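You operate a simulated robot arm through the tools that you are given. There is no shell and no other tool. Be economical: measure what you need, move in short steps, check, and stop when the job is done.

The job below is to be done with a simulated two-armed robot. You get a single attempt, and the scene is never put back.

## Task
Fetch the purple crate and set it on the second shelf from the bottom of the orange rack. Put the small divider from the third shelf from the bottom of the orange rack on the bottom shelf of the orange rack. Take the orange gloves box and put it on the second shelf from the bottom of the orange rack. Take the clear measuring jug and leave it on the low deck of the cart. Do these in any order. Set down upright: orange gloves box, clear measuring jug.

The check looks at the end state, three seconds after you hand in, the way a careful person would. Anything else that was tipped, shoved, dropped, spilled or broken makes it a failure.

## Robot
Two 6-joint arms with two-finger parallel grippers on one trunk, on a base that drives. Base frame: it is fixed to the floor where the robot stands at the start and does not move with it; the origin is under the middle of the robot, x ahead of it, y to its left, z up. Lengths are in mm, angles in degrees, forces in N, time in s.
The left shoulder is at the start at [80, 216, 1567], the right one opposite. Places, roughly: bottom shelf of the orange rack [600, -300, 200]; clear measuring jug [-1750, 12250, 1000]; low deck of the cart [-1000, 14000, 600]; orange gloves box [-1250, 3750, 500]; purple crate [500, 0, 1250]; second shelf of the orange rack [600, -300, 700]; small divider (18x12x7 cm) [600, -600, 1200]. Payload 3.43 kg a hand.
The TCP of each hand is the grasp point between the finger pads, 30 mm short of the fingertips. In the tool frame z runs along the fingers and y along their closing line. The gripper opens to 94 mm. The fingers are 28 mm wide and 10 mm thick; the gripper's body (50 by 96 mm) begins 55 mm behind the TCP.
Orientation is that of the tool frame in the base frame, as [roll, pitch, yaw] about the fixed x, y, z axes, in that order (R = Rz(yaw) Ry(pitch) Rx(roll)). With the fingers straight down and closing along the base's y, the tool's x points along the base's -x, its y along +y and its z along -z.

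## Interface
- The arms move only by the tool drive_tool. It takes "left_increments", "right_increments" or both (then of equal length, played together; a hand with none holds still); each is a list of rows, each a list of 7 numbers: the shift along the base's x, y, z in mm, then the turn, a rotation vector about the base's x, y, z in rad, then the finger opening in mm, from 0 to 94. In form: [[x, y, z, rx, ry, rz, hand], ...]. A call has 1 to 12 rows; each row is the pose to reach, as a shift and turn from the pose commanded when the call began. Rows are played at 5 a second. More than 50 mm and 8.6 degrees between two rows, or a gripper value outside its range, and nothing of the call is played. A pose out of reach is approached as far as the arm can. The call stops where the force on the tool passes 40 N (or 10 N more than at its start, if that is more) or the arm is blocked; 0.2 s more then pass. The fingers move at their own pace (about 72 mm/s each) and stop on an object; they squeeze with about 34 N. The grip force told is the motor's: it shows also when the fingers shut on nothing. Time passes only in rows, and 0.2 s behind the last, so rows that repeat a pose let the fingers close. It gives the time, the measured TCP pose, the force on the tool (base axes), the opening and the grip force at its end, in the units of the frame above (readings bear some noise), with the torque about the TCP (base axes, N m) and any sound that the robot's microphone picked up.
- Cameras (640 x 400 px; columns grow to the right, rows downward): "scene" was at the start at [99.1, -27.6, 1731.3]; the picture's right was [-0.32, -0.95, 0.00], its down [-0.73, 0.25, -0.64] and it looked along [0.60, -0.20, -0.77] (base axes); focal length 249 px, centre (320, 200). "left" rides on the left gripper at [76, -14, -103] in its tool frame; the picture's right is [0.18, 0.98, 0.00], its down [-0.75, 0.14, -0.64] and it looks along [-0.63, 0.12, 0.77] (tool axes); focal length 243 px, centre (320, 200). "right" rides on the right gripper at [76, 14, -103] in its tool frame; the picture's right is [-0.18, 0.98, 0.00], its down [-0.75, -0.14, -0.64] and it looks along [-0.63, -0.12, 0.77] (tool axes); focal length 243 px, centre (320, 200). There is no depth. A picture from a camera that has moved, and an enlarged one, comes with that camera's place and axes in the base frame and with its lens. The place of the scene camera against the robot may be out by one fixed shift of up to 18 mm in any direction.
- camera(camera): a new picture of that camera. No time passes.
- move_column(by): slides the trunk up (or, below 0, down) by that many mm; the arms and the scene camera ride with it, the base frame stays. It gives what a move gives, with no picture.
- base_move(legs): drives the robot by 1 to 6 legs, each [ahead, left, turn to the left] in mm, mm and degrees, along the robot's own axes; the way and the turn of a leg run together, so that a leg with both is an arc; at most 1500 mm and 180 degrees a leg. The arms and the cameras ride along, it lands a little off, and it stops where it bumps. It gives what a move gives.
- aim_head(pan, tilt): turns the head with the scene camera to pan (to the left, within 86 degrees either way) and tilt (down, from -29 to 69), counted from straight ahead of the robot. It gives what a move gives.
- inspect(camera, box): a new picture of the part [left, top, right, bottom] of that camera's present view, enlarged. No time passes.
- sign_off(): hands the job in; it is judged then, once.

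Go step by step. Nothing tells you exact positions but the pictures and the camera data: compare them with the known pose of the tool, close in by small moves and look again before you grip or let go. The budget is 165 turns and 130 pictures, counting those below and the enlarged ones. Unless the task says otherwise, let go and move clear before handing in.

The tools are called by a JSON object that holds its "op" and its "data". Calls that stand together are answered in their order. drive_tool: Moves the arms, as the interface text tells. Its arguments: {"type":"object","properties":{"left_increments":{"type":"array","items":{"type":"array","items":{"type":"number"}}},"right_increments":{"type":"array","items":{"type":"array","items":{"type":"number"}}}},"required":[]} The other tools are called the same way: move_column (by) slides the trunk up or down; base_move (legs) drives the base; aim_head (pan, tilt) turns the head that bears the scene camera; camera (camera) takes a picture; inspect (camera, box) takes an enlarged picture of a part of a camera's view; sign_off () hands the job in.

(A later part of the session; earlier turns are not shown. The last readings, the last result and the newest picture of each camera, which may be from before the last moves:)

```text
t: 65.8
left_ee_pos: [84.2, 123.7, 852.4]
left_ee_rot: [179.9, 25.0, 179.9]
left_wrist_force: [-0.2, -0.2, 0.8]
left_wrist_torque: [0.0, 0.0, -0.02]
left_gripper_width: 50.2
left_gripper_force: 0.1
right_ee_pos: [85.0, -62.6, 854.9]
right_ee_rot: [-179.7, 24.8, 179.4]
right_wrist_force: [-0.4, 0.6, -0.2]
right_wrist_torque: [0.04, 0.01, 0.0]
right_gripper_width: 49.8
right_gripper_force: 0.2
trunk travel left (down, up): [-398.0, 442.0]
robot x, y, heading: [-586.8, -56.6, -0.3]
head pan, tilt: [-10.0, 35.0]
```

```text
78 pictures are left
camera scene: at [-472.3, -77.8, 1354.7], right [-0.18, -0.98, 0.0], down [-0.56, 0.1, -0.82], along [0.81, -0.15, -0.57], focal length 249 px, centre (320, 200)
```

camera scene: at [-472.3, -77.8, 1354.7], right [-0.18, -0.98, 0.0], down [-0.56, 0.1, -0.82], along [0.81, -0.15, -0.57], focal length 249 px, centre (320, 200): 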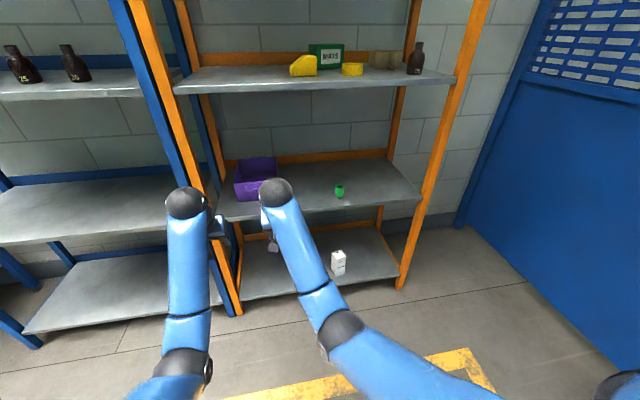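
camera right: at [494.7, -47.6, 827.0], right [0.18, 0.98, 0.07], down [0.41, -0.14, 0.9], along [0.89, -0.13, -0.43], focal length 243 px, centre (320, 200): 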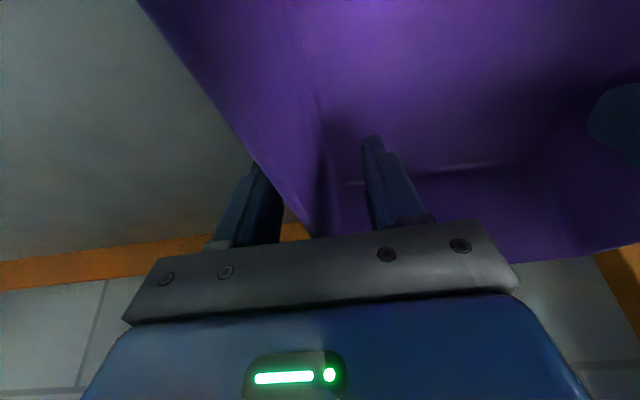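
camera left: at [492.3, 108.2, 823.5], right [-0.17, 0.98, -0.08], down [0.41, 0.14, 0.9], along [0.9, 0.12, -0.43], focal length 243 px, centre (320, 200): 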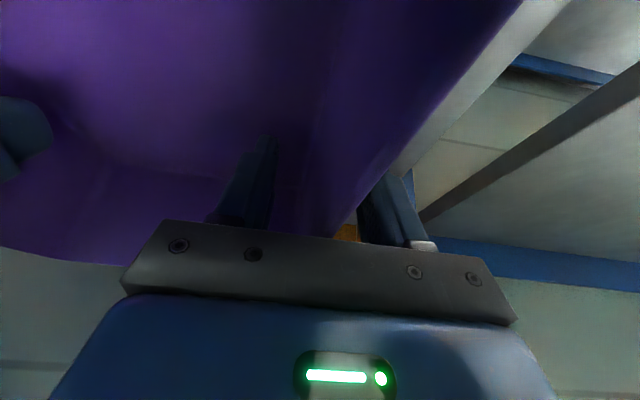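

The crate sits on the second shelf. Next is the divider, near (637, -555) on the third shelf, with its 18 cm panel running along x. I tuck the left arm back, swing the right hand in front of its own shoulder, raise the trunk and shift the base right.

{"op": "drive_tool", "data": {"left_increments": [[-40, 0, -20, 0, 0, 0, 50], [-80, 10, -45, 0, 0, 0, 50], [-120, 20, -70, 0, 0, 0, 50], [-160, 30, -95, 0, 0, 0, 50], [-200, 40, -120, 0, 0, 0, 50], [-240, 40, -145, 0, 0, 0, 50]], "right_increments": [[0, -40, 0, 0, 0, 0, 50], [0, -80, 0, 0, 0, 0, 50], [0, -120, 0, 0, 0, 0, 50], [0, -160, 0, 0, 0, 0, 50], [0, -190, 0, 0, 0, 0, 50], [0, -210, 0, 0, 0, 0, 50]]}}

{"op": "move_column", "data": {"by": 400}}

{"op": "move_column", "data": {"by": 41}}

{"op": "base_move", "data": {"legs": [[0, -290, 0.3]]}}

{"op": "camera", "data": {"camera": "scene"}}

{"op": "camera", "data": {"camera": "right"}}

```text
t: 67.2
left_ee_pos: [-157.6, 164.5, 707.3]
left_ee_rot: [179.9, 25.2, 179.9]
left_wrist_force: [-0.5, 0.5, -0.9]
left_wrist_torque: [0.0, -0.01, 0.01]
left_gripper_width: 50.1
left_gripper_force: 0.1
left hand out of reach, approached as far as the arm can: row 1, 2, 3, 4
right_ee_pos: [81.7, -272.9, 856.6]
right_ee_rot: [-179.8, 24.9, 179.3]
right_wrist_force: [0.2, -0.1, 0.3]
right_wrist_torque: [0.02, -0.02, 0.05]
right_gripper_width: 50.0
right_gripper_force: 0.2
trunk travel left (down, up): [-398.0, 442.0]
robot x, y, heading: [-585.8, -54.8, -0.2]
head pan, tilt: [-10.0, 35.0]
```

```text
t: 71.0
left_ee_pos: [-157.1, 164.0, 1107.3]
left_ee_rot: [179.9, 24.9, 179.9]
left_wrist_force: [0.4, -1.0, -0.7]
left_wrist_torque: [0.03, -0.03, 0.03]
left_gripper_width: 49.6
left_gripper_force: 0.0
right_ee_pos: [83.3, -271.5, 1255.3]
right_ee_rot: [-179.7, 24.8, 179.3]
right_wrist_force: [0.5, 0.2, 0.6]
right_wrist_torque: [0.0, -0.02, 0.0]
right_gripper_width: 49.8
right_gripper_force: 0.0
trunk travel left (down, up): [-798.0, 42.0]
robot x, y, heading: [-587.0, -57.0, -0.4]
head pan, tilt: [-10.0, 35.0]
```

```text
t: 71.8
left_ee_pos: [-158.3, 164.1, 1149.0]
left_ee_rot: [180.0, 24.9, 179.9]
left_wrist_force: [-0.8, 0.4, 0.1]
left_wrist_torque: [0.03, 0.02, -0.02]
left_gripper_width: 49.9
left_gripper_force: 0.0
right_ee_pos: [82.9, -271.1, 1297.3]
right_ee_rot: [-179.6, 24.7, 179.3]
right_wrist_force: [0.1, 0.6, -0.1]
right_wrist_torque: [-0.04, 0.02, 0.03]
right_gripper_width: 50.2
right_gripper_force: 0.0
trunk travel left (down, up): [-839.0, 1.0]
robot x, y, heading: [-580.8, -59.4, -0.2]
head pan, tilt: [-10.0, 35.0]
```

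```text
t: 73.8
left_ee_pos: [-159.8, -115.3, 1148.1]
left_ee_rot: [-179.9, 25.0, -179.5]
left_wrist_force: [-0.3, 0.4, 0.2]
left_wrist_torque: [-0.06, -0.04, -0.02]
left_gripper_width: 50.1
left_gripper_force: 0.1
right_ee_pos: [85.0, -549.7, 1298.9]
right_ee_rot: [-179.4, 24.9, 180.0]
right_wrist_force: [-0.4, 0.3, 0.1]
right_wrist_torque: [0.02, -0.01, 0.01]
right_gripper_width: 50.0
right_gripper_force: 0.1
trunk travel left (down, up): [-839.0, 1.0]
robot x, y, heading: [-583.9, -344.5, 0.2]
head pan, tilt: [-10.0, 35.0]
```

```text
77 pictures are left
camera scene: at [-473.0, -358.4, 1795.8], right [-0.17, -0.99, 0.0], down [-0.57, 0.1, -0.82], along [0.81, -0.14, -0.57], focal length 249 px, centre (320, 200)
```

scene: 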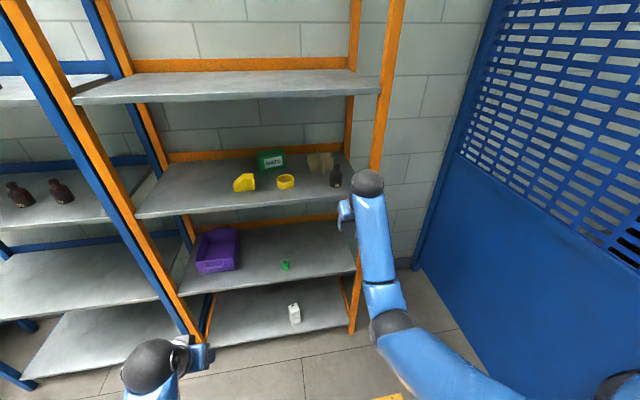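

```text
76 pictures are left
camera right: at [-27.3, -534.2, 1359.0], right [0.17, 0.98, 0.07], down [0.41, -0.14, 0.9], along [0.89, -0.13, -0.43], focal length 243 px, centre (320, 200)
```

right: 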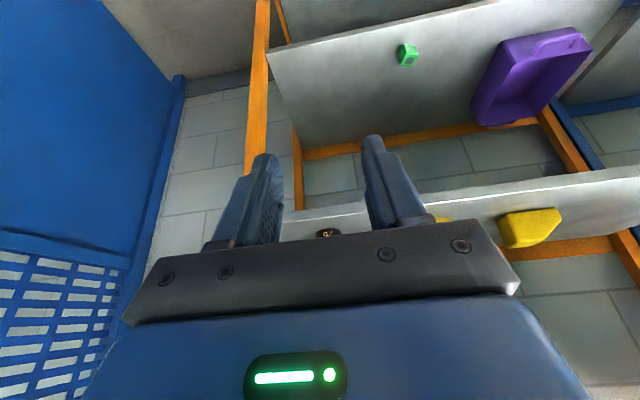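

A bottle stands at about (451, -590), in front of the divider, so the arm must come in diagonally from the left. I move the base left again, put the right hand out to y≈-470, and raise it for entry.

{"op": "base_move", "data": {"legs": [[0, 270, 0]]}}

{"op": "drive_tool", "data": {"right_increments": [[0, -40, 5, 0, -0.05, 0, 60], [0, -80, 15, 0, -0.1, 0, 60], [0, -120, 25, 0, -0.14, 0, 60], [0, -160, 35, 0, -0.14, 0, 60], [0, -190, 45, 0, -0.14, 0, 60]]}}

{"op": "aim_head", "data": {"pan": -25, "tilt": 40}}

{"op": "camera", "data": {"camera": "scene"}}

```text
t: 75.7
left_ee_pos: [-159.5, 145.6, 1147.7]
left_ee_rot: [179.7, 24.9, -179.8]
left_wrist_force: [0.9, 1.1, 0.1]
left_wrist_torque: [0.02, 0.02, 0.08]
left_gripper_width: 50.0
left_gripper_force: 0.1
right_ee_pos: [84.4, -289.1, 1295.7]
right_ee_rot: [180.0, 24.8, 179.6]
right_wrist_force: [-0.6, -0.5, -0.1]
right_wrist_torque: [0.03, 0.0, 0.03]
right_gripper_width: 50.1
right_gripper_force: 0.0
trunk travel left (down, up): [-839.0, 1.0]
robot x, y, heading: [-584.2, -77.1, 0.1]
head pan, tilt: [-10.0, 35.0]
```

```text
t: 76.9
left_ee_pos: [-160.1, 148.4, 1148.0]
left_ee_rot: [179.8, 24.9, -179.7]
left_wrist_force: [0.3, 0.3, 0.3]
left_wrist_torque: [0.0, 0.0, 0.01]
left_gripper_width: 49.9
left_gripper_force: 0.1
right_ee_pos: [84.2, -477.3, 1342.9]
right_ee_rot: [-179.9, 32.8, 179.7]
right_wrist_force: [0.6, 0.2, 0.3]
right_wrist_torque: [0.03, 0.03, 0.04]
right_gripper_width: 60.3
right_gripper_force: 0.0
trunk travel left (down, up): [-839.0, 1.0]
robot x, y, heading: [-590.7, -71.4, 0.1]
head pan, tilt: [-10.0, 35.0]
```

```text
t: 77.7
left_ee_pos: [-159.0, 148.9, 1148.2]
left_ee_rot: [179.9, 24.8, -179.7]
left_wrist_force: [0.5, 0.7, -0.3]
left_wrist_torque: [0.02, 0.0, -0.01]
left_gripper_width: 50.1
left_gripper_force: 0.1
right_ee_pos: [84.5, -475.7, 1342.3]
right_ee_rot: [-179.7, 32.8, 179.7]
right_wrist_force: [0.8, -0.5, -0.4]
right_wrist_torque: [-0.01, 0.01, 0.0]
right_gripper_width: 59.8
right_gripper_force: 0.1
trunk travel left (down, up): [-839.0, 1.0]
robot x, y, heading: [-588.3, -76.0, -0.0]
head pan, tilt: [-25.0, 40.0]
```

```text
75 pictures are left
camera scene: at [-483.1, -116.0, 1788.2], right [-0.42, -0.91, 0.0], down [-0.58, 0.27, -0.77], along [0.69, -0.32, -0.64], focal length 249 px, centre (320, 200)
```

scene: 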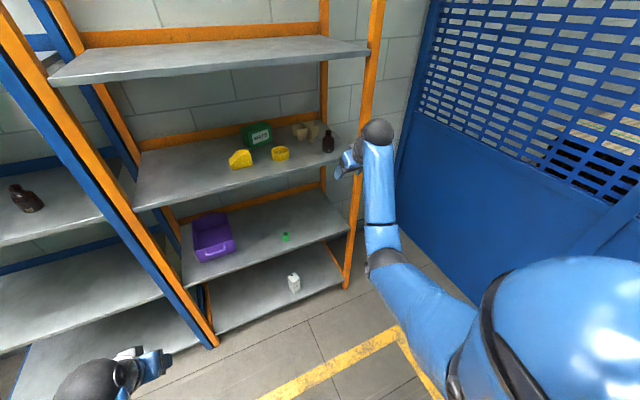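

The forearm lies in the shoulder–wrist plane, so moving the base further left gives more clearance to the bottle. I also tuck the left hand in more so it won't meet the left post.

{"op": "drive_tool", "data": {"left_increments": [[-20, -10, -30, 0, 0.05, 0, 50], [-40, -20, -60, 0, 0.1, 0, 50], [-60, -40, -90, 0, 0.15, 0, 50], [-80, -60, -120, 0, 0.2, 0, 50], [-100, -60, -140, 0, 0.25, 0, 50]], "right_increments": [[0, -15, 0, 0, 0, 0, 60], [0, -30, 0, 0, 0, 0, 60], [0, -45, 0, 0, 0, 0, 60], [0, -60, 0, 0, 0, 0, 60], [0, -75, 0, 0, 0, 0, 60]]}}

{"op": "base_move", "data": {"legs": [[0, 80, 0], [280, 0, 0]]}}

{"op": "camera", "data": {"camera": "scene"}}

{"op": "camera", "data": {"camera": "right"}}

```text
t: 78.9
left_ee_pos: [-262.0, 89.3, 1008.0]
left_ee_rot: [179.8, 10.6, -179.7]
left_wrist_force: [-0.4, -0.5, 0.3]
left_wrist_torque: [-0.01, 0.02, -0.05]
left_gripper_width: 49.8
left_gripper_force: 0.1
right_ee_pos: [82.7, -550.8, 1341.1]
right_ee_rot: [-179.9, 33.0, 179.7]
right_wrist_force: [0.1, -0.8, 0.4]
right_wrist_torque: [0.02, -0.02, -0.01]
right_gripper_width: 60.2
right_gripper_force: 0.0
trunk travel left (down, up): [-839.0, 1.0]
robot x, y, heading: [-585.4, -76.2, 0.3]
head pan, tilt: [-25.0, 40.0]
```

```text
t: 81.5
left_ee_pos: [17.2, 170.1, 1009.0]
left_ee_rot: [179.7, 10.7, -179.6]
left_wrist_force: [0.1, -0.1, 0.9]
left_wrist_torque: [-0.01, -0.01, 0.01]
left_gripper_width: 50.0
left_gripper_force: 0.0
right_ee_pos: [361.1, -469.1, 1344.4]
right_ee_rot: [-179.8, 33.0, 179.8]
right_wrist_force: [-1.1, 0.1, 0.3]
right_wrist_torque: [-0.02, 0.02, -0.05]
right_gripper_width: 60.1
right_gripper_force: 0.0
trunk travel left (down, up): [-839.0, 1.0]
robot x, y, heading: [-304.1, 2.1, 0.2]
head pan, tilt: [-25.0, 40.0]
```

```text
74 pictures are left
camera scene: at [-207.0, -35.4, 1788.6], right [-0.42, -0.91, 0.0], down [-0.58, 0.27, -0.77], along [0.7, -0.32, -0.64], focal length 249 px, centre (320, 200)
```

scene: 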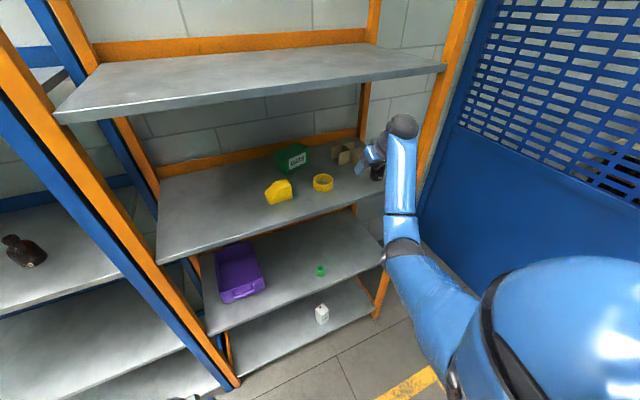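

```text
73 pictures are left
camera right: at [241.9, -454.8, 1388.5], right [0.16, 0.98, 0.1], down [0.28, -0.14, 0.95], along [0.95, -0.12, -0.3], focal length 243 px, centre (320, 200)
```

right: 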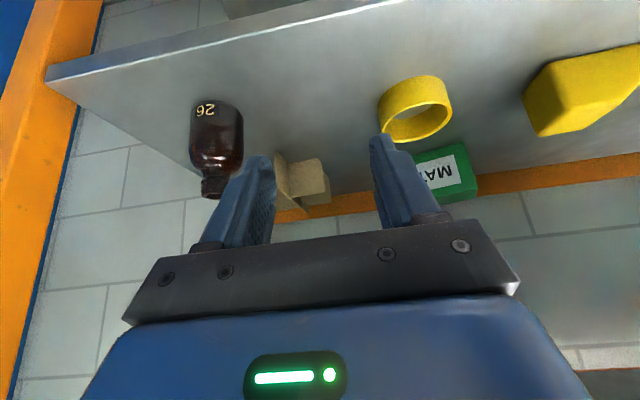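

The view is clear: the bottle is at about (439, -580), the ring at (483, -371), and the divider lies further back. I drive in along y≈-470 between them, above everything.

{"op": "base_move", "data": {"legs": [[250, 0, 0]]}}

{"op": "camera", "data": {"camera": "right"}}

{"op": "camera", "data": {"camera": "scene"}}

```text
t: 83.4
left_ee_pos: [267.7, 170.5, 1009.8]
left_ee_rot: [179.7, 10.8, -179.7]
left_wrist_force: [-0.2, 0.3, 0.5]
left_wrist_torque: [0.02, -0.03, -0.01]
left_gripper_width: 50.1
left_gripper_force: 0.0
right_ee_pos: [610.9, -468.7, 1344.8]
right_ee_rot: [-179.8, 33.1, 179.9]
right_wrist_force: [-0.7, 0.3, 0.1]
right_wrist_torque: [0.03, -0.01, -0.01]
right_gripper_width: 60.3
right_gripper_force: 0.0
trunk travel left (down, up): [-839.0, 1.0]
robot x, y, heading: [-58.1, 6.1, 0.0]
head pan, tilt: [-25.0, 40.0]
```

```text
72 pictures are left
camera right: at [491.2, -453.3, 1389.3], right [0.16, 0.98, 0.1], down [0.28, -0.14, 0.95], along [0.95, -0.13, -0.3], focal length 243 px, centre (320, 200)
```

right: 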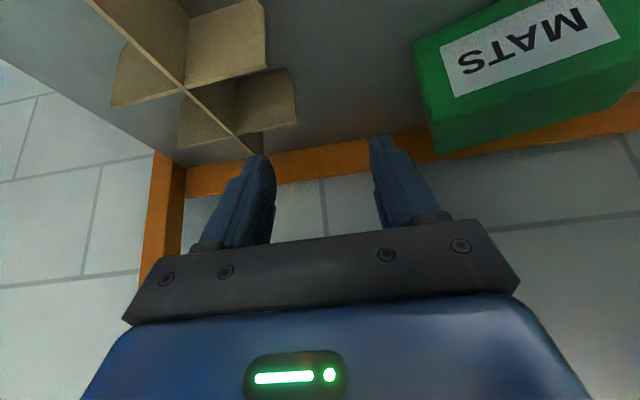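

```text
71 pictures are left
camera scene: at [42.0, -33.7, 1788.7], right [-0.42, -0.91, 0.0], down [-0.58, 0.27, -0.77], along [0.7, -0.32, -0.64], focal length 249 px, centre (320, 200)
```

scene: 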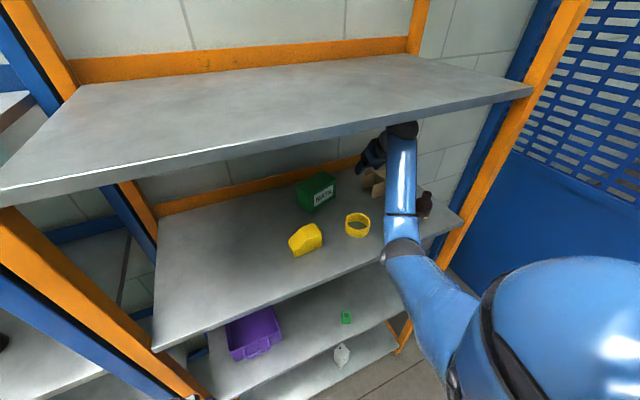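

The divider's two cross joints are at about (603, -546) and (658, -540), so the long panel is turned about 6°. I move over the midpoint (631, -543), align the yaw, and make the tool steeper on the way down.

{"op": "drive_tool", "data": {"right_increments": [[5, -25, 0, 0, 0, 0.03, 60], [10, -50, 0, 0, 0, 0.07, 60], [18, -74, 0, 0, 0, 0.1, 60], [16, -74, -20, 0, 0.06, 0.1, 60], [14, -74, -40, 0, 0.13, 0.1, 60]]}}

{"op": "camera", "data": {"camera": "right"}}

```text
t: 84.6
left_ee_pos: [270.2, 170.9, 1007.9]
left_ee_rot: [179.8, 10.6, -179.6]
left_wrist_force: [-0.2, 0.0, -0.4]
left_wrist_torque: [0.02, 0.0, 0.0]
left_gripper_width: 50.1
left_gripper_force: 0.0
right_ee_pos: [631.1, -542.6, 1302.2]
right_ee_rot: [179.9, 25.3, -174.7]
right_wrist_force: [-0.6, -0.8, -0.3]
right_wrist_torque: [-0.01, -0.02, 0.04]
right_gripper_width: 59.8
right_gripper_force: 0.1
trunk travel left (down, up): [-839.0, 1.0]
robot x, y, heading: [-54.8, 8.2, 0.1]
head pan, tilt: [-25.0, 40.0]
```

```text
70 pictures are left
camera right: at [517.1, -538.6, 1362.1], right [0.07, 0.99, 0.08], down [0.42, -0.1, 0.9], along [0.91, -0.03, -0.42], focal length 243 px, centre (320, 200)
```

right: 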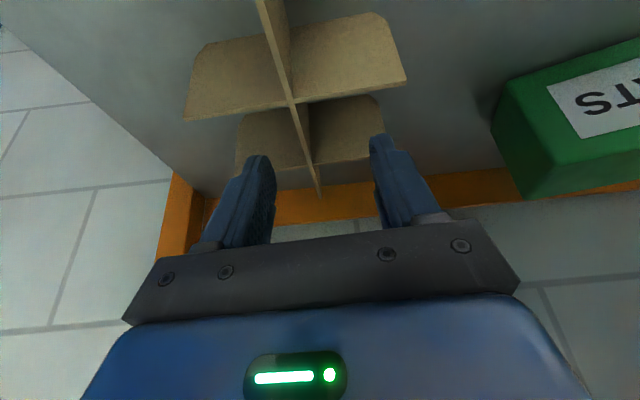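

The joints are at (602, -551) and (659, -546). I shift 5 right, then descend between the cross panels with a steeper pitch.

{"op": "drive_tool", "data": {"right_increments": [[-1, -5, 0, 0, 0.03, 0, 60], [-2, -5, -14, 0, 0.08, 0, 60], [-2, -5, -28, 0, 0.12, 0, 60], [-2, -5, -40, 0, 0.12, 0, 60]]}}

{"op": "camera", "data": {"camera": "right"}}

```text
t: 85.6
left_ee_pos: [269.6, 171.3, 1008.4]
left_ee_rot: [179.8, 10.6, -179.7]
left_wrist_force: [0.3, -0.3, 0.2]
left_wrist_torque: [0.03, 0.03, -0.02]
left_gripper_width: 50.2
left_gripper_force: 0.0
right_ee_pos: [629.1, -548.3, 1262.1]
right_ee_rot: [179.1, 18.6, -174.8]
right_wrist_force: [-0.3, 0.3, 0.0]
right_wrist_torque: [0.02, 0.04, -0.04]
right_gripper_width: 60.3
right_gripper_force: 0.0
trunk travel left (down, up): [-839.0, 1.0]
robot x, y, heading: [-57.9, 5.4, 0.1]
head pan, tilt: [-25.0, 40.0]
```

```text
69 pictures are left
camera right: at [522.0, -544.2, 1335.4], right [0.08, 0.99, 0.07], down [0.52, -0.1, 0.85], along [0.85, -0.03, -0.53], focal length 243 px, centre (320, 200)
```

right: 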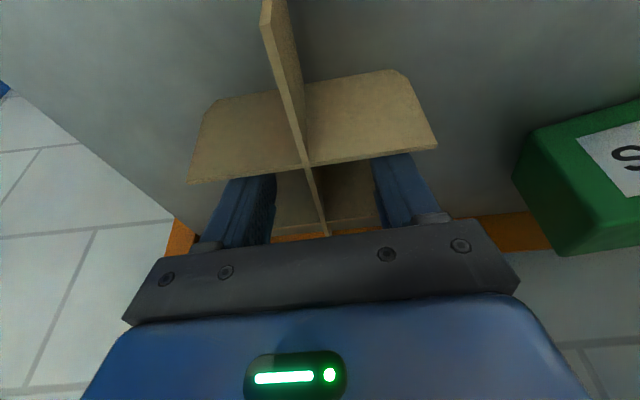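

The fingers straddle the long panel between the two cross panels. I close and lift, tilting back to pitch 33 to gain height.

{"op": "drive_tool", "data": {"right_increments": [[0, 0, 0, 0, 0, 0, 20], [0, 0, 0, 0, 0, 0, 0], [0, 0, 0, 0, 0, 0, 0], [0, 0, 0, 0, 0, 0, 0], [0, 0, 10, 0, 0, 0, 0], [0, 0, 25, 0, 0, 0, 0], [0, 0, 40, 0, -0.06, 0, 0], [0, 0, 55, 0, -0.13, 0, 0], [0, 0, 70, 0, -0.2, 0, 0], [0, 0, 83, 0, -0.26, 0, 0]]}}

{"op": "camera", "data": {"camera": "right"}}

{"op": "camera", "data": {"camera": "scene"}}

```text
t: 87.8
left_ee_pos: [270.4, 170.4, 1008.4]
left_ee_rot: [179.7, 10.6, -179.6]
left_wrist_force: [0.1, -0.2, 0.3]
left_wrist_torque: [-0.02, 0.01, -0.02]
left_gripper_width: 49.8
left_gripper_force: 0.1
right_ee_pos: [626.8, -546.9, 1344.7]
right_ee_rot: [-179.3, 33.3, -174.2]
right_wrist_force: [0.3, 0.2, 0.3]
right_wrist_torque: [0.02, -0.01, 0.0]
right_gripper_width: 5.8
right_gripper_force: 34.1
trunk travel left (down, up): [-839.0, 1.0]
robot x, y, heading: [-55.2, 4.4, 0.2]
head pan, tilt: [-25.0, 40.0]
```

```text
68 pictures are left
camera right: at [506.3, -543.6, 1388.8], right [0.06, 0.99, 0.09], down [0.29, -0.11, 0.95], along [0.96, -0.03, -0.29], focal length 243 px, centre (320, 200)
```

right: 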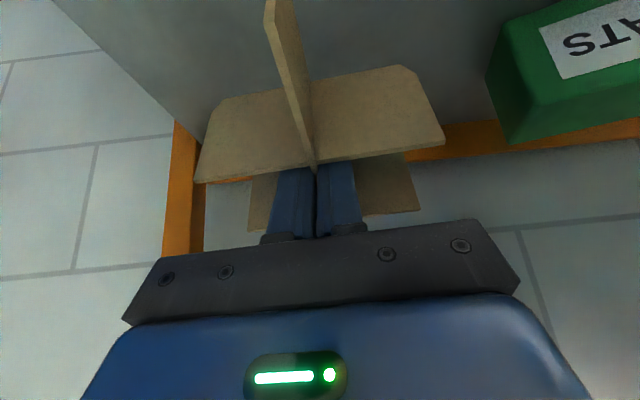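

```text
67 pictures are left
camera scene: at [48.2, -33.8, 1788.2], right [-0.42, -0.91, 0.0], down [-0.58, 0.27, -0.77], along [0.7, -0.32, -0.64], focal length 249 px, centre (320, 200)
```

scene: 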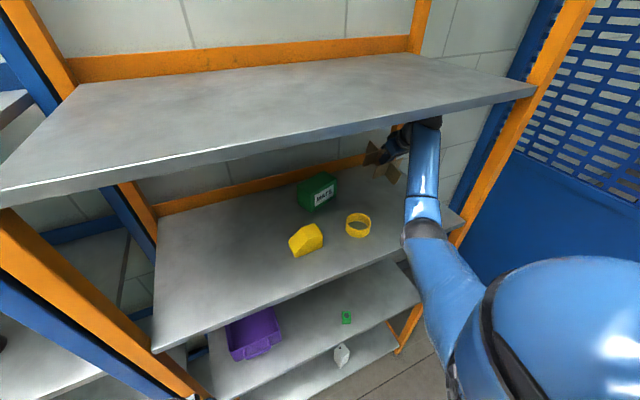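

The divider is held. I move it left to y≈-470, between the bottle and the MATS box, then back out.

{"op": "drive_tool", "data": {"right_increments": [[-5, 20, 0, 0, 0, 0, 0], [-10, 40, 0, 0, 0, 0, 0], [-20, 60, 0, 0, 0, 0, 0], [-30, 76, 0, 0, 0, 0, 0]]}}

{"op": "camera", "data": {"camera": "scene"}}

```text
t: 88.8
left_ee_pos: [269.6, 171.0, 1007.4]
left_ee_rot: [179.7, 10.5, -179.7]
left_wrist_force: [0.0, -0.4, -0.1]
left_wrist_torque: [0.01, 0.0, -0.02]
left_gripper_width: 50.0
left_gripper_force: 0.0
right_ee_pos: [596.2, -470.7, 1344.8]
right_ee_rot: [-179.3, 33.2, -174.3]
right_wrist_force: [0.3, 0.4, -0.7]
right_wrist_torque: [0.01, 0.0, 0.0]
right_gripper_width: 6.2
right_gripper_force: 34.2
trunk travel left (down, up): [-839.0, 1.0]
robot x, y, heading: [-55.1, 4.4, 0.2]
head pan, tilt: [-25.0, 40.0]
```

```text
66 pictures are left
camera scene: at [48.2, -33.5, 1788.3], right [-0.42, -0.91, 0.0], down [-0.58, 0.27, -0.77], along [0.7, -0.32, -0.64], focal length 249 px, centre (320, 200)
```

scene: 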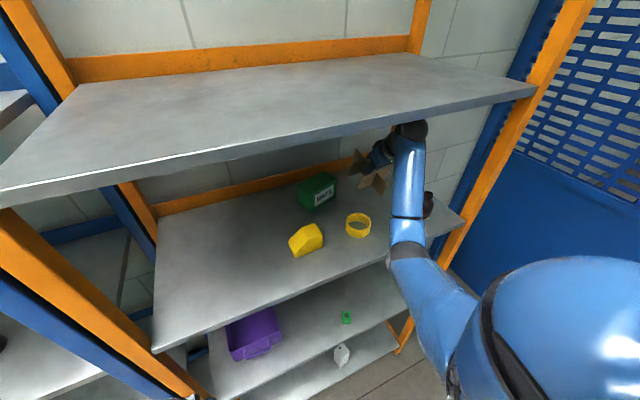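

The bottle still stands. I back out straight, then lower the trunk and shift right for the bottom shelf.

{"op": "base_move", "data": {"legs": [[-250, 0, 0], [-300, 0, 0], [0, -345, 0]]}}

{"op": "move_column", "data": {"by": -400}}

{"op": "move_column", "data": {"by": -400}}

{"op": "camera", "data": {"camera": "scene"}}

```text
t: 94.1
left_ee_pos: [-280.4, -175.0, 1007.7]
left_ee_rot: [180.0, 10.6, -179.6]
left_wrist_force: [0.5, 0.5, 0.0]
left_wrist_torque: [-0.04, 0.01, 0.0]
left_gripper_width: 49.9
left_gripper_force: 0.0
right_ee_pos: [48.7, -815.9, 1345.9]
right_ee_rot: [-179.2, 33.4, -174.1]
right_wrist_force: [-0.4, 0.3, 0.2]
right_wrist_torque: [-0.05, 0.03, -0.01]
right_gripper_width: 6.1
right_gripper_force: 34.0
trunk travel left (down, up): [-839.0, 1.0]
robot x, y, heading: [-606.4, -344.2, 0.3]
head pan, tilt: [-25.0, 40.0]
```

```text
t: 97.9
left_ee_pos: [-279.1, -176.9, 607.8]
left_ee_rot: [179.8, 10.6, -179.6]
left_wrist_force: [-0.2, 0.0, -0.2]
left_wrist_torque: [0.0, 0.0, -0.01]
left_gripper_width: 50.1
left_gripper_force: 0.1
right_ee_pos: [47.3, -819.4, 945.6]
right_ee_rot: [-179.2, 33.4, -174.2]
right_wrist_force: [0.0, 0.0, 0.1]
right_wrist_torque: [0.0, 0.01, 0.01]
right_gripper_width: 6.2
right_gripper_force: 33.5
trunk travel left (down, up): [-439.0, 401.0]
robot x, y, heading: [-606.5, -344.4, -0.0]
head pan, tilt: [-25.0, 40.0]
```

```text
t: 101.8
left_ee_pos: [-279.7, -177.0, 207.7]
left_ee_rot: [179.8, 10.6, -179.6]
left_wrist_force: [0.1, -0.1, -0.1]
left_wrist_torque: [0.0, 0.02, -0.01]
left_gripper_width: 50.0
left_gripper_force: 0.0
right_ee_pos: [47.7, -820.5, 546.0]
right_ee_rot: [-179.3, 33.4, -174.2]
right_wrist_force: [0.3, 0.7, -0.3]
right_wrist_torque: [0.02, 0.02, -0.04]
right_gripper_width: 6.1
right_gripper_force: 33.9
trunk travel left (down, up): [-39.0, 801.0]
robot x, y, heading: [-604.1, -345.1, 0.3]
head pan, tilt: [-25.0, 40.0]
```

```text
65 pictures are left
camera scene: at [-501.9, -381.6, 988.3], right [-0.42, -0.91, 0.0], down [-0.58, 0.27, -0.77], along [0.7, -0.32, -0.64], focal length 249 px, centre (320, 200)
```

scene: 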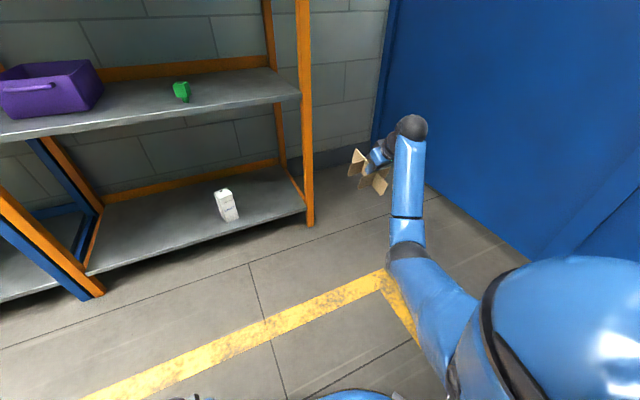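

The bottom shelf is at about z 160, with the white bottle at about (440, -345); there is free space on the right part. I bring the right hand to y≈-565 and lower it, levelling the divider.

{"op": "drive_tool", "data": {"right_increments": [[0, 32, -25, 0, 0, 0, 0], [0, 64, -50, 0, 0.04, 0, 0], [0, 96, -75, 0, 0.08, 0, 0], [0, 128, -100, 0, 0.12, 0, 0], [0, 160, -125, 0, 0.16, -0.02, 0], [0, 192, -150, 0, 0.2, -0.04, 0], [0, 224, -175, 0, 0.23, -0.06, 0], [0, 255, -200, 0, 0.26, -0.08, 0]]}}

{"op": "aim_head", "data": {"pan": -15, "tilt": 30}}

{"op": "camera", "data": {"camera": "scene"}}

{"op": "camera", "data": {"camera": "right"}}

```text
t: 103.6
left_ee_pos: [-280.4, -177.6, 207.5]
left_ee_rot: [179.8, 10.6, -179.6]
left_wrist_force: [-0.3, -0.3, 0.0]
left_wrist_torque: [0.01, 0.02, 0.02]
left_gripper_width: 50.0
left_gripper_force: 0.0
right_ee_pos: [47.0, -564.4, 343.7]
right_ee_rot: [179.8, 18.4, -179.4]
right_wrist_force: [0.4, -0.7, -0.3]
right_wrist_torque: [0.0, 0.01, -0.02]
right_gripper_width: 6.1
right_gripper_force: 33.8
trunk travel left (down, up): [-39.0, 801.0]
robot x, y, heading: [-609.2, -343.4, 0.2]
head pan, tilt: [-25.0, 40.0]
```

```text
t: 104.3
left_ee_pos: [-280.6, -176.2, 207.7]
left_ee_rot: [179.7, 10.6, -179.6]
left_wrist_force: [0.5, -0.5, 0.1]
left_wrist_torque: [-0.02, 0.01, 0.01]
left_gripper_width: 49.9
left_gripper_force: 0.0
right_ee_pos: [47.2, -566.0, 345.2]
right_ee_rot: [179.9, 18.6, -179.2]
right_wrist_force: [0.5, -0.2, 0.0]
right_wrist_torque: [-0.02, 0.01, -0.01]
right_gripper_width: 6.3
right_gripper_force: 34.1
trunk travel left (down, up): [-39.0, 801.0]
robot x, y, heading: [-602.3, -343.9, 0.1]
head pan, tilt: [-15.0, 30.0]
```

```text
64 pictures are left
camera scene: at [-491.6, -369.0, 1003.5], right [-0.26, -0.97, 0.0], down [-0.48, 0.13, -0.87], along [0.84, -0.22, -0.5], focal length 249 px, centre (320, 200)
```

scene: 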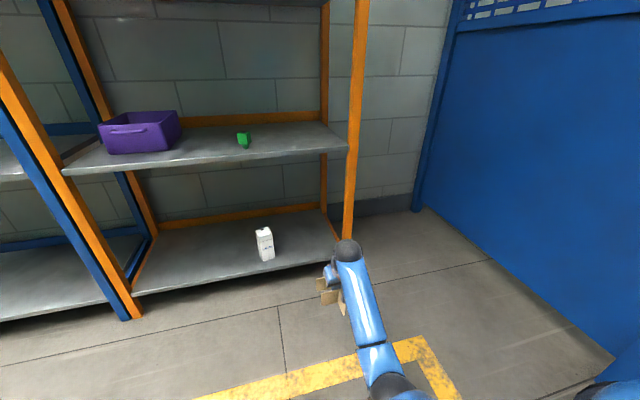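

```text
63 pictures are left
camera right: at [-58.1, -552.2, 418.5], right [0.16, 0.99, 0.06], down [0.51, -0.14, 0.85], along [0.84, -0.1, -0.53], focal length 243 px, centre (320, 200)
```

right: 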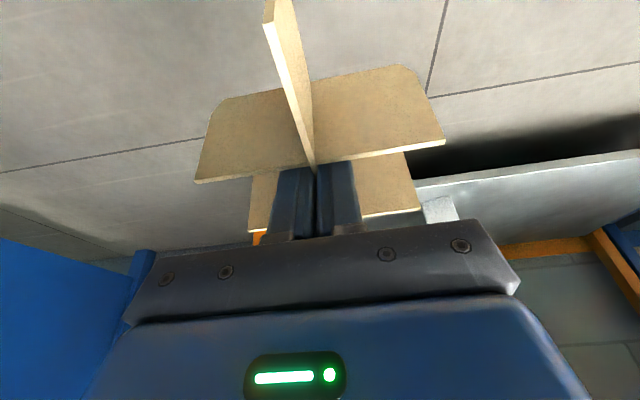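

There is room to enter at y≈-565 with the divider bottom at about z 283. I drive in.

{"op": "base_move", "data": {"legs": [[265, 0, 0], [265, 0, 0]]}}

{"op": "camera", "data": {"camera": "scene"}}

{"op": "camera", "data": {"camera": "right"}}

```text
t: 107.7
left_ee_pos: [248.3, -174.2, 208.4]
left_ee_rot: [179.8, 10.6, -179.5]
left_wrist_force: [0.0, 0.1, 0.6]
left_wrist_torque: [0.0, 0.03, 0.01]
left_gripper_width: 50.2
left_gripper_force: 0.0
right_ee_pos: [577.0, -560.3, 345.0]
right_ee_rot: [179.9, 18.4, -179.1]
right_wrist_force: [0.1, -0.7, 0.7]
right_wrist_torque: [0.02, 0.0, 0.01]
right_gripper_width: 5.9
right_gripper_force: 34.2
trunk travel left (down, up): [-39.0, 801.0]
robot x, y, heading: [-75.4, -339.6, 0.2]
head pan, tilt: [-15.0, 30.0]
```

```text
62 pictures are left
camera scene: at [37.7, -366.0, 1003.5], right [-0.25, -0.97, 0.0], down [-0.48, 0.13, -0.87], along [0.84, -0.22, -0.5], focal length 249 px, centre (320, 200)
```

scene: 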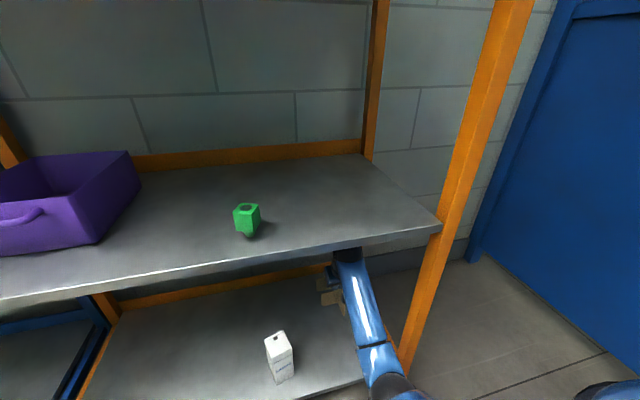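

```text
61 pictures are left
camera right: at [471.4, -548.1, 418.2], right [0.16, 0.99, 0.06], down [0.51, -0.14, 0.85], along [0.84, -0.1, -0.53], focal length 243 px, centre (320, 200)
```

right: 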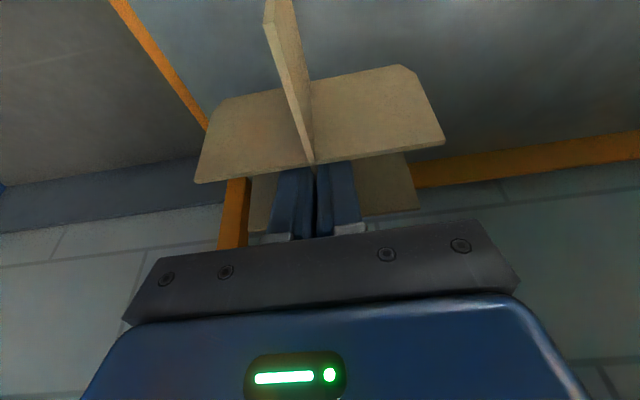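

The divider is inside over the bottom shelf, level and clear of everything. I lower it with the arm.

{"op": "drive_tool", "data": {"right_increments": [[0, 0, -20, 0, 0, 0, 0], [0, 0, -40, 0, 0, 0, 0], [0, 0, -60, 0, 0, 0, 0], [0, 0, -80, 0, 0, 0, 0], [0, 0, -95, 0, 0, 0, 0]]}}

{"op": "camera", "data": {"camera": "scene"}}

```text
t: 108.9
left_ee_pos: [248.1, -172.8, 208.5]
left_ee_rot: [179.7, 10.6, -179.5]
left_wrist_force: [0.8, 0.3, 0.2]
left_wrist_torque: [0.03, -0.01, 0.01]
left_gripper_width: 50.0
left_gripper_force: 0.1
right_ee_pos: [576.2, -560.9, 250.0]
right_ee_rot: [179.8, 18.5, -179.1]
right_wrist_force: [0.0, 0.5, -0.5]
right_wrist_torque: [0.0, 0.04, -0.03]
right_gripper_width: 6.0
right_gripper_force: 33.6
trunk travel left (down, up): [-39.0, 801.0]
robot x, y, heading: [-76.4, -340.5, 0.4]
head pan, tilt: [-15.0, 30.0]
```

```text
60 pictures are left
camera scene: at [37.4, -366.0, 1003.6], right [-0.25, -0.97, 0.0], down [-0.48, 0.13, -0.87], along [0.84, -0.22, -0.5], focal length 249 px, centre (320, 200)
```

scene: 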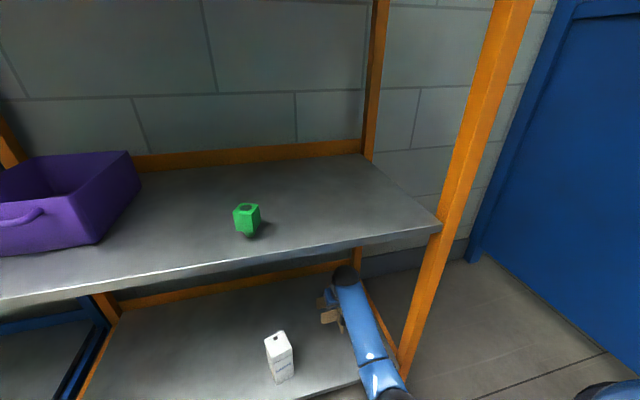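

{"op": "drive_tool", "data": {"right_increments": [[0, 0, -6, 0, 0, 0, 0], [0, 0, -12, 0, 0, 0, 0], [0, 0, -18, 0, 0, 0, 0]]}}

{"op": "drive_tool", "data": {"right_increments": [[0, 0, -5, 0, 0, 0, 0], [0, 0, -10, 0, 0, 0, 0]]}}

{"op": "drive_tool", "data": {"right_increments": [[0, 0, -5, 0, 0, 0, 0], [0, 0, -8, 0, 0, 0, 0]]}}

```text
t: 109.7
left_ee_pos: [246.4, -173.8, 207.1]
left_ee_rot: [179.8, 10.5, -179.4]
left_wrist_force: [1.1, 0.0, 0.5]
left_wrist_torque: [-0.03, 0.0, -0.01]
left_gripper_width: 50.0
left_gripper_force: 0.1
right_ee_pos: [576.8, -560.4, 231.1]
right_ee_rot: [179.8, 18.6, -179.2]
right_wrist_force: [0.6, 0.1, 0.7]
right_wrist_torque: [0.01, 0.06, -0.01]
right_gripper_width: 6.0
right_gripper_force: 33.8
trunk travel left (down, up): [-39.0, 801.0]
robot x, y, heading: [-80.5, -342.0, 0.3]
head pan, tilt: [-15.0, 30.0]
```

```text
t: 110.3
left_ee_pos: [247.1, -172.8, 208.7]
left_ee_rot: [179.7, 10.6, -179.4]
left_wrist_force: [-0.2, -1.1, -1.1]
left_wrist_torque: [-0.03, 0.02, 0.0]
left_gripper_width: 50.3
left_gripper_force: 0.1
right_ee_pos: [577.5, -560.8, 222.2]
right_ee_rot: [179.8, 18.5, -179.1]
right_wrist_force: [-0.9, -1.0, 0.1]
right_wrist_torque: [0.01, 0.0, -0.01]
right_gripper_width: 6.2
right_gripper_force: 33.6
trunk travel left (down, up): [-39.0, 801.0]
robot x, y, heading: [-76.5, -340.8, 0.3]
head pan, tilt: [-15.0, 30.0]
```

```text
t: 110.9
left_ee_pos: [249.0, -173.3, 208.0]
left_ee_rot: [179.8, 10.6, -179.4]
left_wrist_force: [-0.1, 0.0, -0.4]
left_wrist_torque: [-0.01, 0.02, -0.03]
left_gripper_width: 49.9
left_gripper_force: 0.1
right_ee_pos: [576.1, -560.0, 213.1]
right_ee_rot: [179.8, 18.4, -179.1]
right_wrist_force: [0.4, 0.7, -0.2]
right_wrist_torque: [0.03, 0.02, -0.01]
right_gripper_width: 5.9
right_gripper_force: 34.2
trunk travel left (down, up): [-39.0, 801.0]
robot x, y, heading: [-77.3, -340.2, 0.3]
head pan, tilt: [-15.0, 30.0]
```

No contact yet; I continue in small steps.

{"op": "drive_tool", "data": {"right_increments": [[0, 0, -4, 0, 0, 0, 0], [0, 0, -8, 0, 0, 0, 0]]}}

{"op": "drive_tool", "data": {"right_increments": [[0, 0, -4, 0, 0, 0, 0], [0, 0, -8, 0, 0, 0, 0]]}}

{"op": "inspect", "data": {"camera": "scene", "box": [240, 240, 420, 400]}}

```text
t: 111.5
left_ee_pos: [247.4, -174.2, 210.3]
left_ee_rot: [179.9, 10.8, -179.6]
left_wrist_force: [-0.7, 0.0, 0.7]
left_wrist_torque: [0.01, 0.0, 0.01]
left_gripper_width: 50.1
left_gripper_force: 0.1
right_ee_pos: [576.8, -560.8, 213.1]
right_ee_rot: [179.9, 19.0, -179.0]
right_wrist_force: [-14.0, 0.4, 32.8]
right_wrist_torque: [-0.03, 0.62, 0.0]
right_gripper_width: 6.0
right_gripper_force: 33.9
trunk travel left (down, up): [-39.0, 801.0]
robot x, y, heading: [-78.8, -336.5, 0.4]
head pan, tilt: [-15.0, 30.0]
```

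```text
t: 112.1
left_ee_pos: [249.0, -171.8, 210.0]
left_ee_rot: [179.9, 10.7, -179.4]
left_wrist_force: [-0.1, -0.2, -0.3]
left_wrist_torque: [0.01, 0.02, 0.0]
left_gripper_width: 49.9
left_gripper_force: 0.2
right_ee_pos: [578.9, -560.8, 204.1]
right_ee_rot: [179.9, 19.1, -179.2]
right_wrist_force: [-0.2, -0.7, 34.1]
right_wrist_torque: [0.01, 0.05, 0.0]
right_gripper_width: 6.1
right_gripper_force: 34.6
trunk travel left (down, up): [-39.0, 801.0]
robot x, y, heading: [-75.4, -340.0, 0.6]
head pan, tilt: [-15.0, 30.0]
```

```text
2.50 times, centred on (330, 320) of scene
camera zoom: at [34.0, -364.7, 1004.1], right [-0.25, -0.97, 0.0], down [-0.48, 0.13, -0.87], along [0.84, -0.22, -0.5], focal length 622 px, centre (295, -100)
```

zoom: 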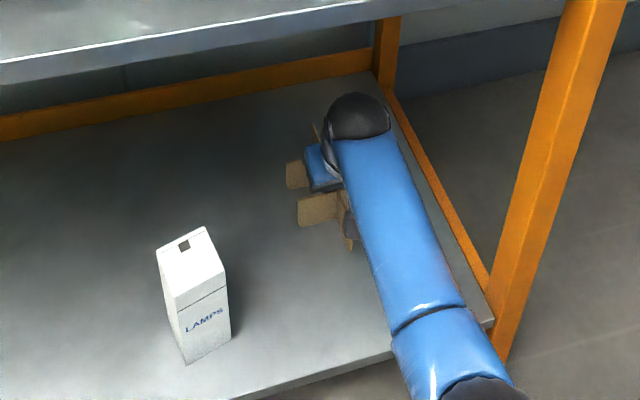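

The divider rests on the bottom shelf. I ease up, open and rise straight out.

{"op": "drive_tool", "data": {"right_increments": [[0, 0, 6, 0, 0, 0, 0], [0, 0, 6, 0, 0, 0, 20], [0, 0, 6, 0, 0, 0, 45], [0, 0, 6, 0, 0, 0, 45], [0, 0, 30, 0, 0, 0, 45], [0, 0, 60, 0, 0, 0, 45], [0, 0, 90, 0, 0, 0, 45], [0, 0, 120, 0, 0, 0, 45]]}}

{"op": "camera", "data": {"camera": "right"}}

```text
t: 113.9
left_ee_pos: [248.5, -172.2, 208.2]
left_ee_rot: [179.8, 10.6, -179.4]
left_wrist_force: [0.9, 0.8, 0.1]
left_wrist_torque: [0.01, -0.03, 0.01]
left_gripper_width: 50.2
left_gripper_force: 0.0
right_ee_pos: [577.4, -562.4, 319.7]
right_ee_rot: [179.9, 18.4, -179.1]
right_wrist_force: [-0.1, -0.4, 0.4]
right_wrist_torque: [-0.03, -0.04, 0.0]
right_gripper_width: 45.0
right_gripper_force: 0.1
trunk travel left (down, up): [-39.0, 801.0]
robot x, y, heading: [-76.6, -342.1, 0.2]
head pan, tilt: [-15.0, 30.0]
```

```text
58 pictures are left
camera right: at [471.7, -549.3, 392.5], right [0.16, 0.99, 0.06], down [0.51, -0.14, 0.85], along [0.84, -0.1, -0.53], focal length 243 px, centre (320, 200)
```

right: 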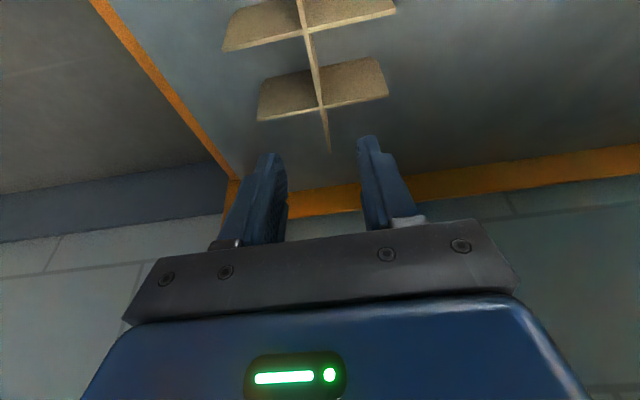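

The divider stands upright on the bottom shelf. I back out, tuck the right arm, raise the trunk and turn left to look for the gloves box.

{"op": "base_move", "data": {"legs": [[-280, 0, 0], [-280, 0, 0]]}}

{"op": "drive_tool", "data": {"right_increments": [[-44, 5, -14, 0, 0, 0, 45], [-88, 10, -28, 0, -0.02, 0, 45], [-132, 15, -42, 0, -0.04, 0, 45], [-176, 20, -56, 0, -0.06, 0, 45], [-220, 30, -70, 0, -0.08, 0, 45], [-264, 40, -90, 0, -0.1, 0, 45], [-300, 50, -110, 0, -0.13, 0, 45]]}}

{"op": "move_column", "data": {"by": 400}}

{"op": "base_move", "data": {"legs": [[0, 0, 90]]}}

{"op": "aim_head", "data": {"pan": 10, "tilt": 15}}

{"op": "camera", "data": {"camera": "scene"}}

```text
t: 117.4
left_ee_pos: [-313.8, -176.1, 209.6]
left_ee_rot: [179.8, 10.7, -179.2]
left_wrist_force: [0.4, 0.7, 0.8]
left_wrist_torque: [0.0, -0.01, 0.02]
left_gripper_width: 50.1
left_gripper_force: 0.0
right_ee_pos: [16.4, -565.1, 319.3]
right_ee_rot: [179.8, 18.4, -179.0]
right_wrist_force: [-0.3, 0.1, -0.1]
right_wrist_torque: [0.01, -0.02, -0.02]
right_gripper_width: 45.4
right_gripper_force: 0.0
trunk travel left (down, up): [-39.0, 801.0]
robot x, y, heading: [-636.5, -346.2, 0.4]
head pan, tilt: [-15.0, 30.0]
```

```text
t: 119.0
left_ee_pos: [-313.7, -177.8, 209.3]
left_ee_rot: [179.8, 10.6, -179.2]
left_wrist_force: [0.2, -0.3, 0.4]
left_wrist_torque: [0.02, -0.03, 0.0]
left_gripper_width: 49.9
left_gripper_force: 0.1
right_ee_pos: [-262.9, -521.3, 225.0]
right_ee_rot: [-179.5, 26.7, -178.4]
right_wrist_force: [-3.3, -6.4, 16.6]
right_wrist_torque: [0.33, 1.98, 0.73]
right_gripper_width: 45.2
right_gripper_force: 0.1
trunk travel left (down, up): [-39.0, 801.0]
robot x, y, heading: [-638.5, -349.2, 0.5]
head pan, tilt: [-15.0, 30.0]
stopped in row 7 (right hand): the force on the tool passed its limit at 95 N (the readings are from after the stop); the commanded pose is now the measured one
```

```text
t: 122.8
left_ee_pos: [-314.2, -176.6, 607.8]
left_ee_rot: [179.8, 10.6, -179.4]
left_wrist_force: [0.0, 0.8, 0.3]
left_wrist_torque: [-0.01, -0.01, 0.02]
left_gripper_width: 49.9
left_gripper_force: 0.0
right_ee_pos: [-262.4, -521.3, 623.0]
right_ee_rot: [-179.7, 26.5, -178.5]
right_wrist_force: [-0.1, -0.7, -1.2]
right_wrist_torque: [0.01, -0.02, -0.01]
right_gripper_width: 44.8
right_gripper_force: 0.0
trunk travel left (down, up): [-439.0, 401.0]
robot x, y, heading: [-640.6, -344.2, 0.3]
head pan, tilt: [-15.0, 30.0]
```

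```text
t: 127.0
left_ee_pos: [-806.0, -19.5, 608.4]
left_ee_rot: [179.9, 10.6, -89.3]
left_wrist_force: [0.2, 0.2, 0.0]
left_wrist_torque: [-0.02, -0.05, 0.03]
left_gripper_width: 50.0
left_gripper_force: 0.1
right_ee_pos: [-462.2, 30.8, 623.6]
right_ee_rot: [-179.7, 26.4, -88.6]
right_wrist_force: [0.2, 0.2, 0.4]
right_wrist_torque: [0.01, 0.03, 0.03]
right_gripper_width: 44.9
right_gripper_force: 0.0
trunk travel left (down, up): [-439.0, 401.0]
robot x, y, heading: [-637.2, -343.0, 89.9]
head pan, tilt: [-15.0, 30.0]
```

```text
t: 127.9
left_ee_pos: [-806.4, -20.7, 608.1]
left_ee_rot: [179.8, 10.7, -89.3]
left_wrist_force: [-0.5, 0.4, -0.1]
left_wrist_torque: [-0.03, 0.01, 0.05]
left_gripper_width: 49.9
left_gripper_force: 0.0
right_ee_pos: [-461.6, 30.7, 623.1]
right_ee_rot: [-179.5, 26.6, -88.7]
right_wrist_force: [0.3, 0.2, 0.8]
right_wrist_torque: [0.03, 0.01, 0.0]
right_gripper_width: 44.9
right_gripper_force: 0.1
trunk travel left (down, up): [-439.0, 401.0]
robot x, y, heading: [-637.2, -342.4, 90.5]
head pan, tilt: [10.0, 15.0]
```

```text
57 pictures are left
camera scene: at [-659.0, -225.7, 1427.7], right [0.98, 0.18, 0.0], down [0.05, -0.26, -0.97], along [-0.17, 0.95, -0.26], focal length 249 px, centre (320, 200)
```

scene: 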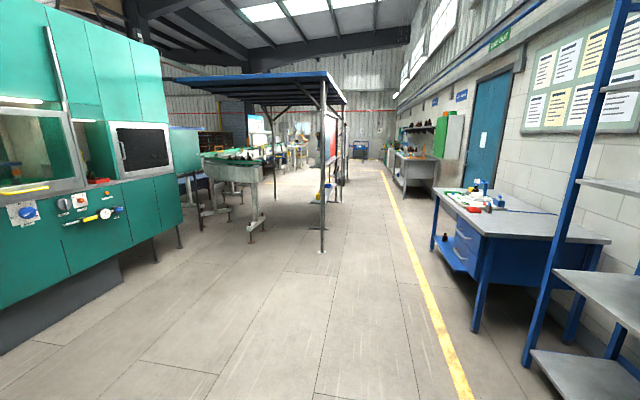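

I look closer at where the gloves box should be, near the post of the covered stand.

{"op": "inspect", "data": {"camera": "scene", "box": [260, 130, 390, 230]}}

```text
4.00 times, centred on (325, 180) of scene
camera zoom: at [-659.0, -225.7, 1427.7], right [0.98, 0.18, 0.0], down [0.05, -0.26, -0.97], along [-0.17, 0.95, -0.26], focal length 996 px, centre (300, 280)
```

zoom: 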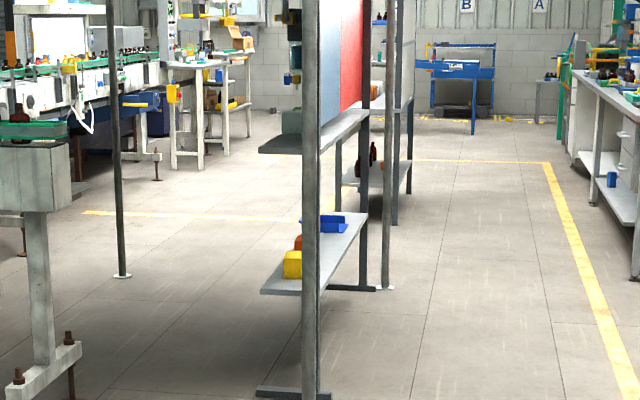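

The gloves box seems to be on a low shelf of a panel stand, on its left (-x) side, next to a yellow box. I drive up the aisle on that side to see it better.

{"op": "base_move", "data": {"legs": [[1200, 0, 0], [0, 1200, 0], [1400, 0, 0]]}}

{"op": "aim_head", "data": {"pan": -15, "tilt": 25}}

{"op": "camera", "data": {"camera": "scene"}}

```text
t: 146.3
left_ee_pos: [-1996.7, 2594.8, 607.1]
left_ee_rot: [179.8, 10.5, -90.5]
left_wrist_force: [0.0, 0.1, 0.7]
left_wrist_torque: [-0.04, -0.03, -0.02]
left_gripper_width: 49.9
left_gripper_force: 0.0
right_ee_pos: [-1651.4, 2638.3, 622.2]
right_ee_rot: [-179.6, 26.4, -89.8]
right_wrist_force: [-1.2, -0.9, 0.0]
right_wrist_torque: [0.02, 0.04, 0.02]
right_gripper_width: 44.9
right_gripper_force: 0.1
trunk travel left (down, up): [-439.0, 401.0]
robot x, y, heading: [-1836.2, 2265.1, 89.2]
head pan, tilt: [10.0, 15.0]
```

```text
t: 147.2
left_ee_pos: [-1995.9, 2596.0, 607.9]
left_ee_rot: [179.8, 10.5, -90.7]
left_wrist_force: [0.6, 0.4, 0.3]
left_wrist_torque: [0.02, 0.02, 0.02]
left_gripper_width: 49.7
left_gripper_force: 0.1
right_ee_pos: [-1650.1, 2638.4, 624.0]
right_ee_rot: [-179.7, 26.5, -89.9]
right_wrist_force: [-0.2, 0.6, 0.2]
right_wrist_torque: [-0.01, -0.03, -0.01]
right_gripper_width: 45.1
right_gripper_force: 0.0
trunk travel left (down, up): [-439.0, 401.0]
robot x, y, heading: [-1835.3, 2264.6, 89.4]
head pan, tilt: [-15.0, 25.0]
```

```text
55 pictures are left
camera scene: at [-1813.7, 2382.3, 1411.6], right [0.96, -0.27, 0.0], down [-0.12, -0.41, -0.91], along [0.25, 0.87, -0.42], focal length 249 px, centre (320, 200)
```

scene: 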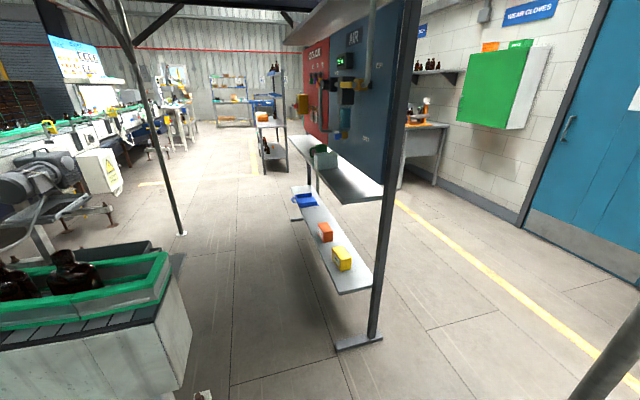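

I see the lower shelf with a yellow box, an orange box and a blue tray. I zoom in.

{"op": "inspect", "data": {"camera": "scene", "box": [270, 130, 400, 310]}}

```text
2.22 times, centred on (335, 220) of scene
camera zoom: at [-1813.7, 2382.3, 1411.6], right [0.96, -0.27, 0.0], down [-0.12, -0.41, -0.91], along [0.25, 0.87, -0.42], focal length 553 px, centre (287, 156)
```

zoom: 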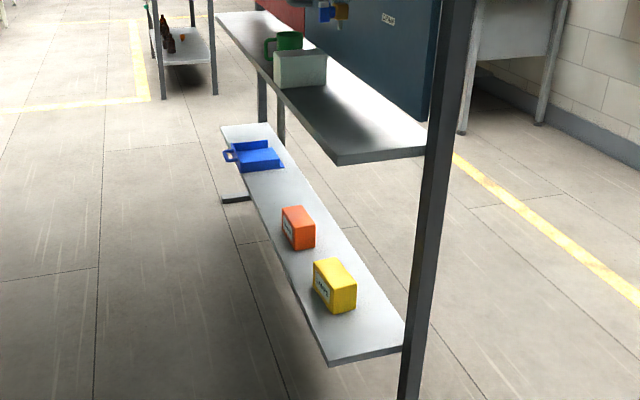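

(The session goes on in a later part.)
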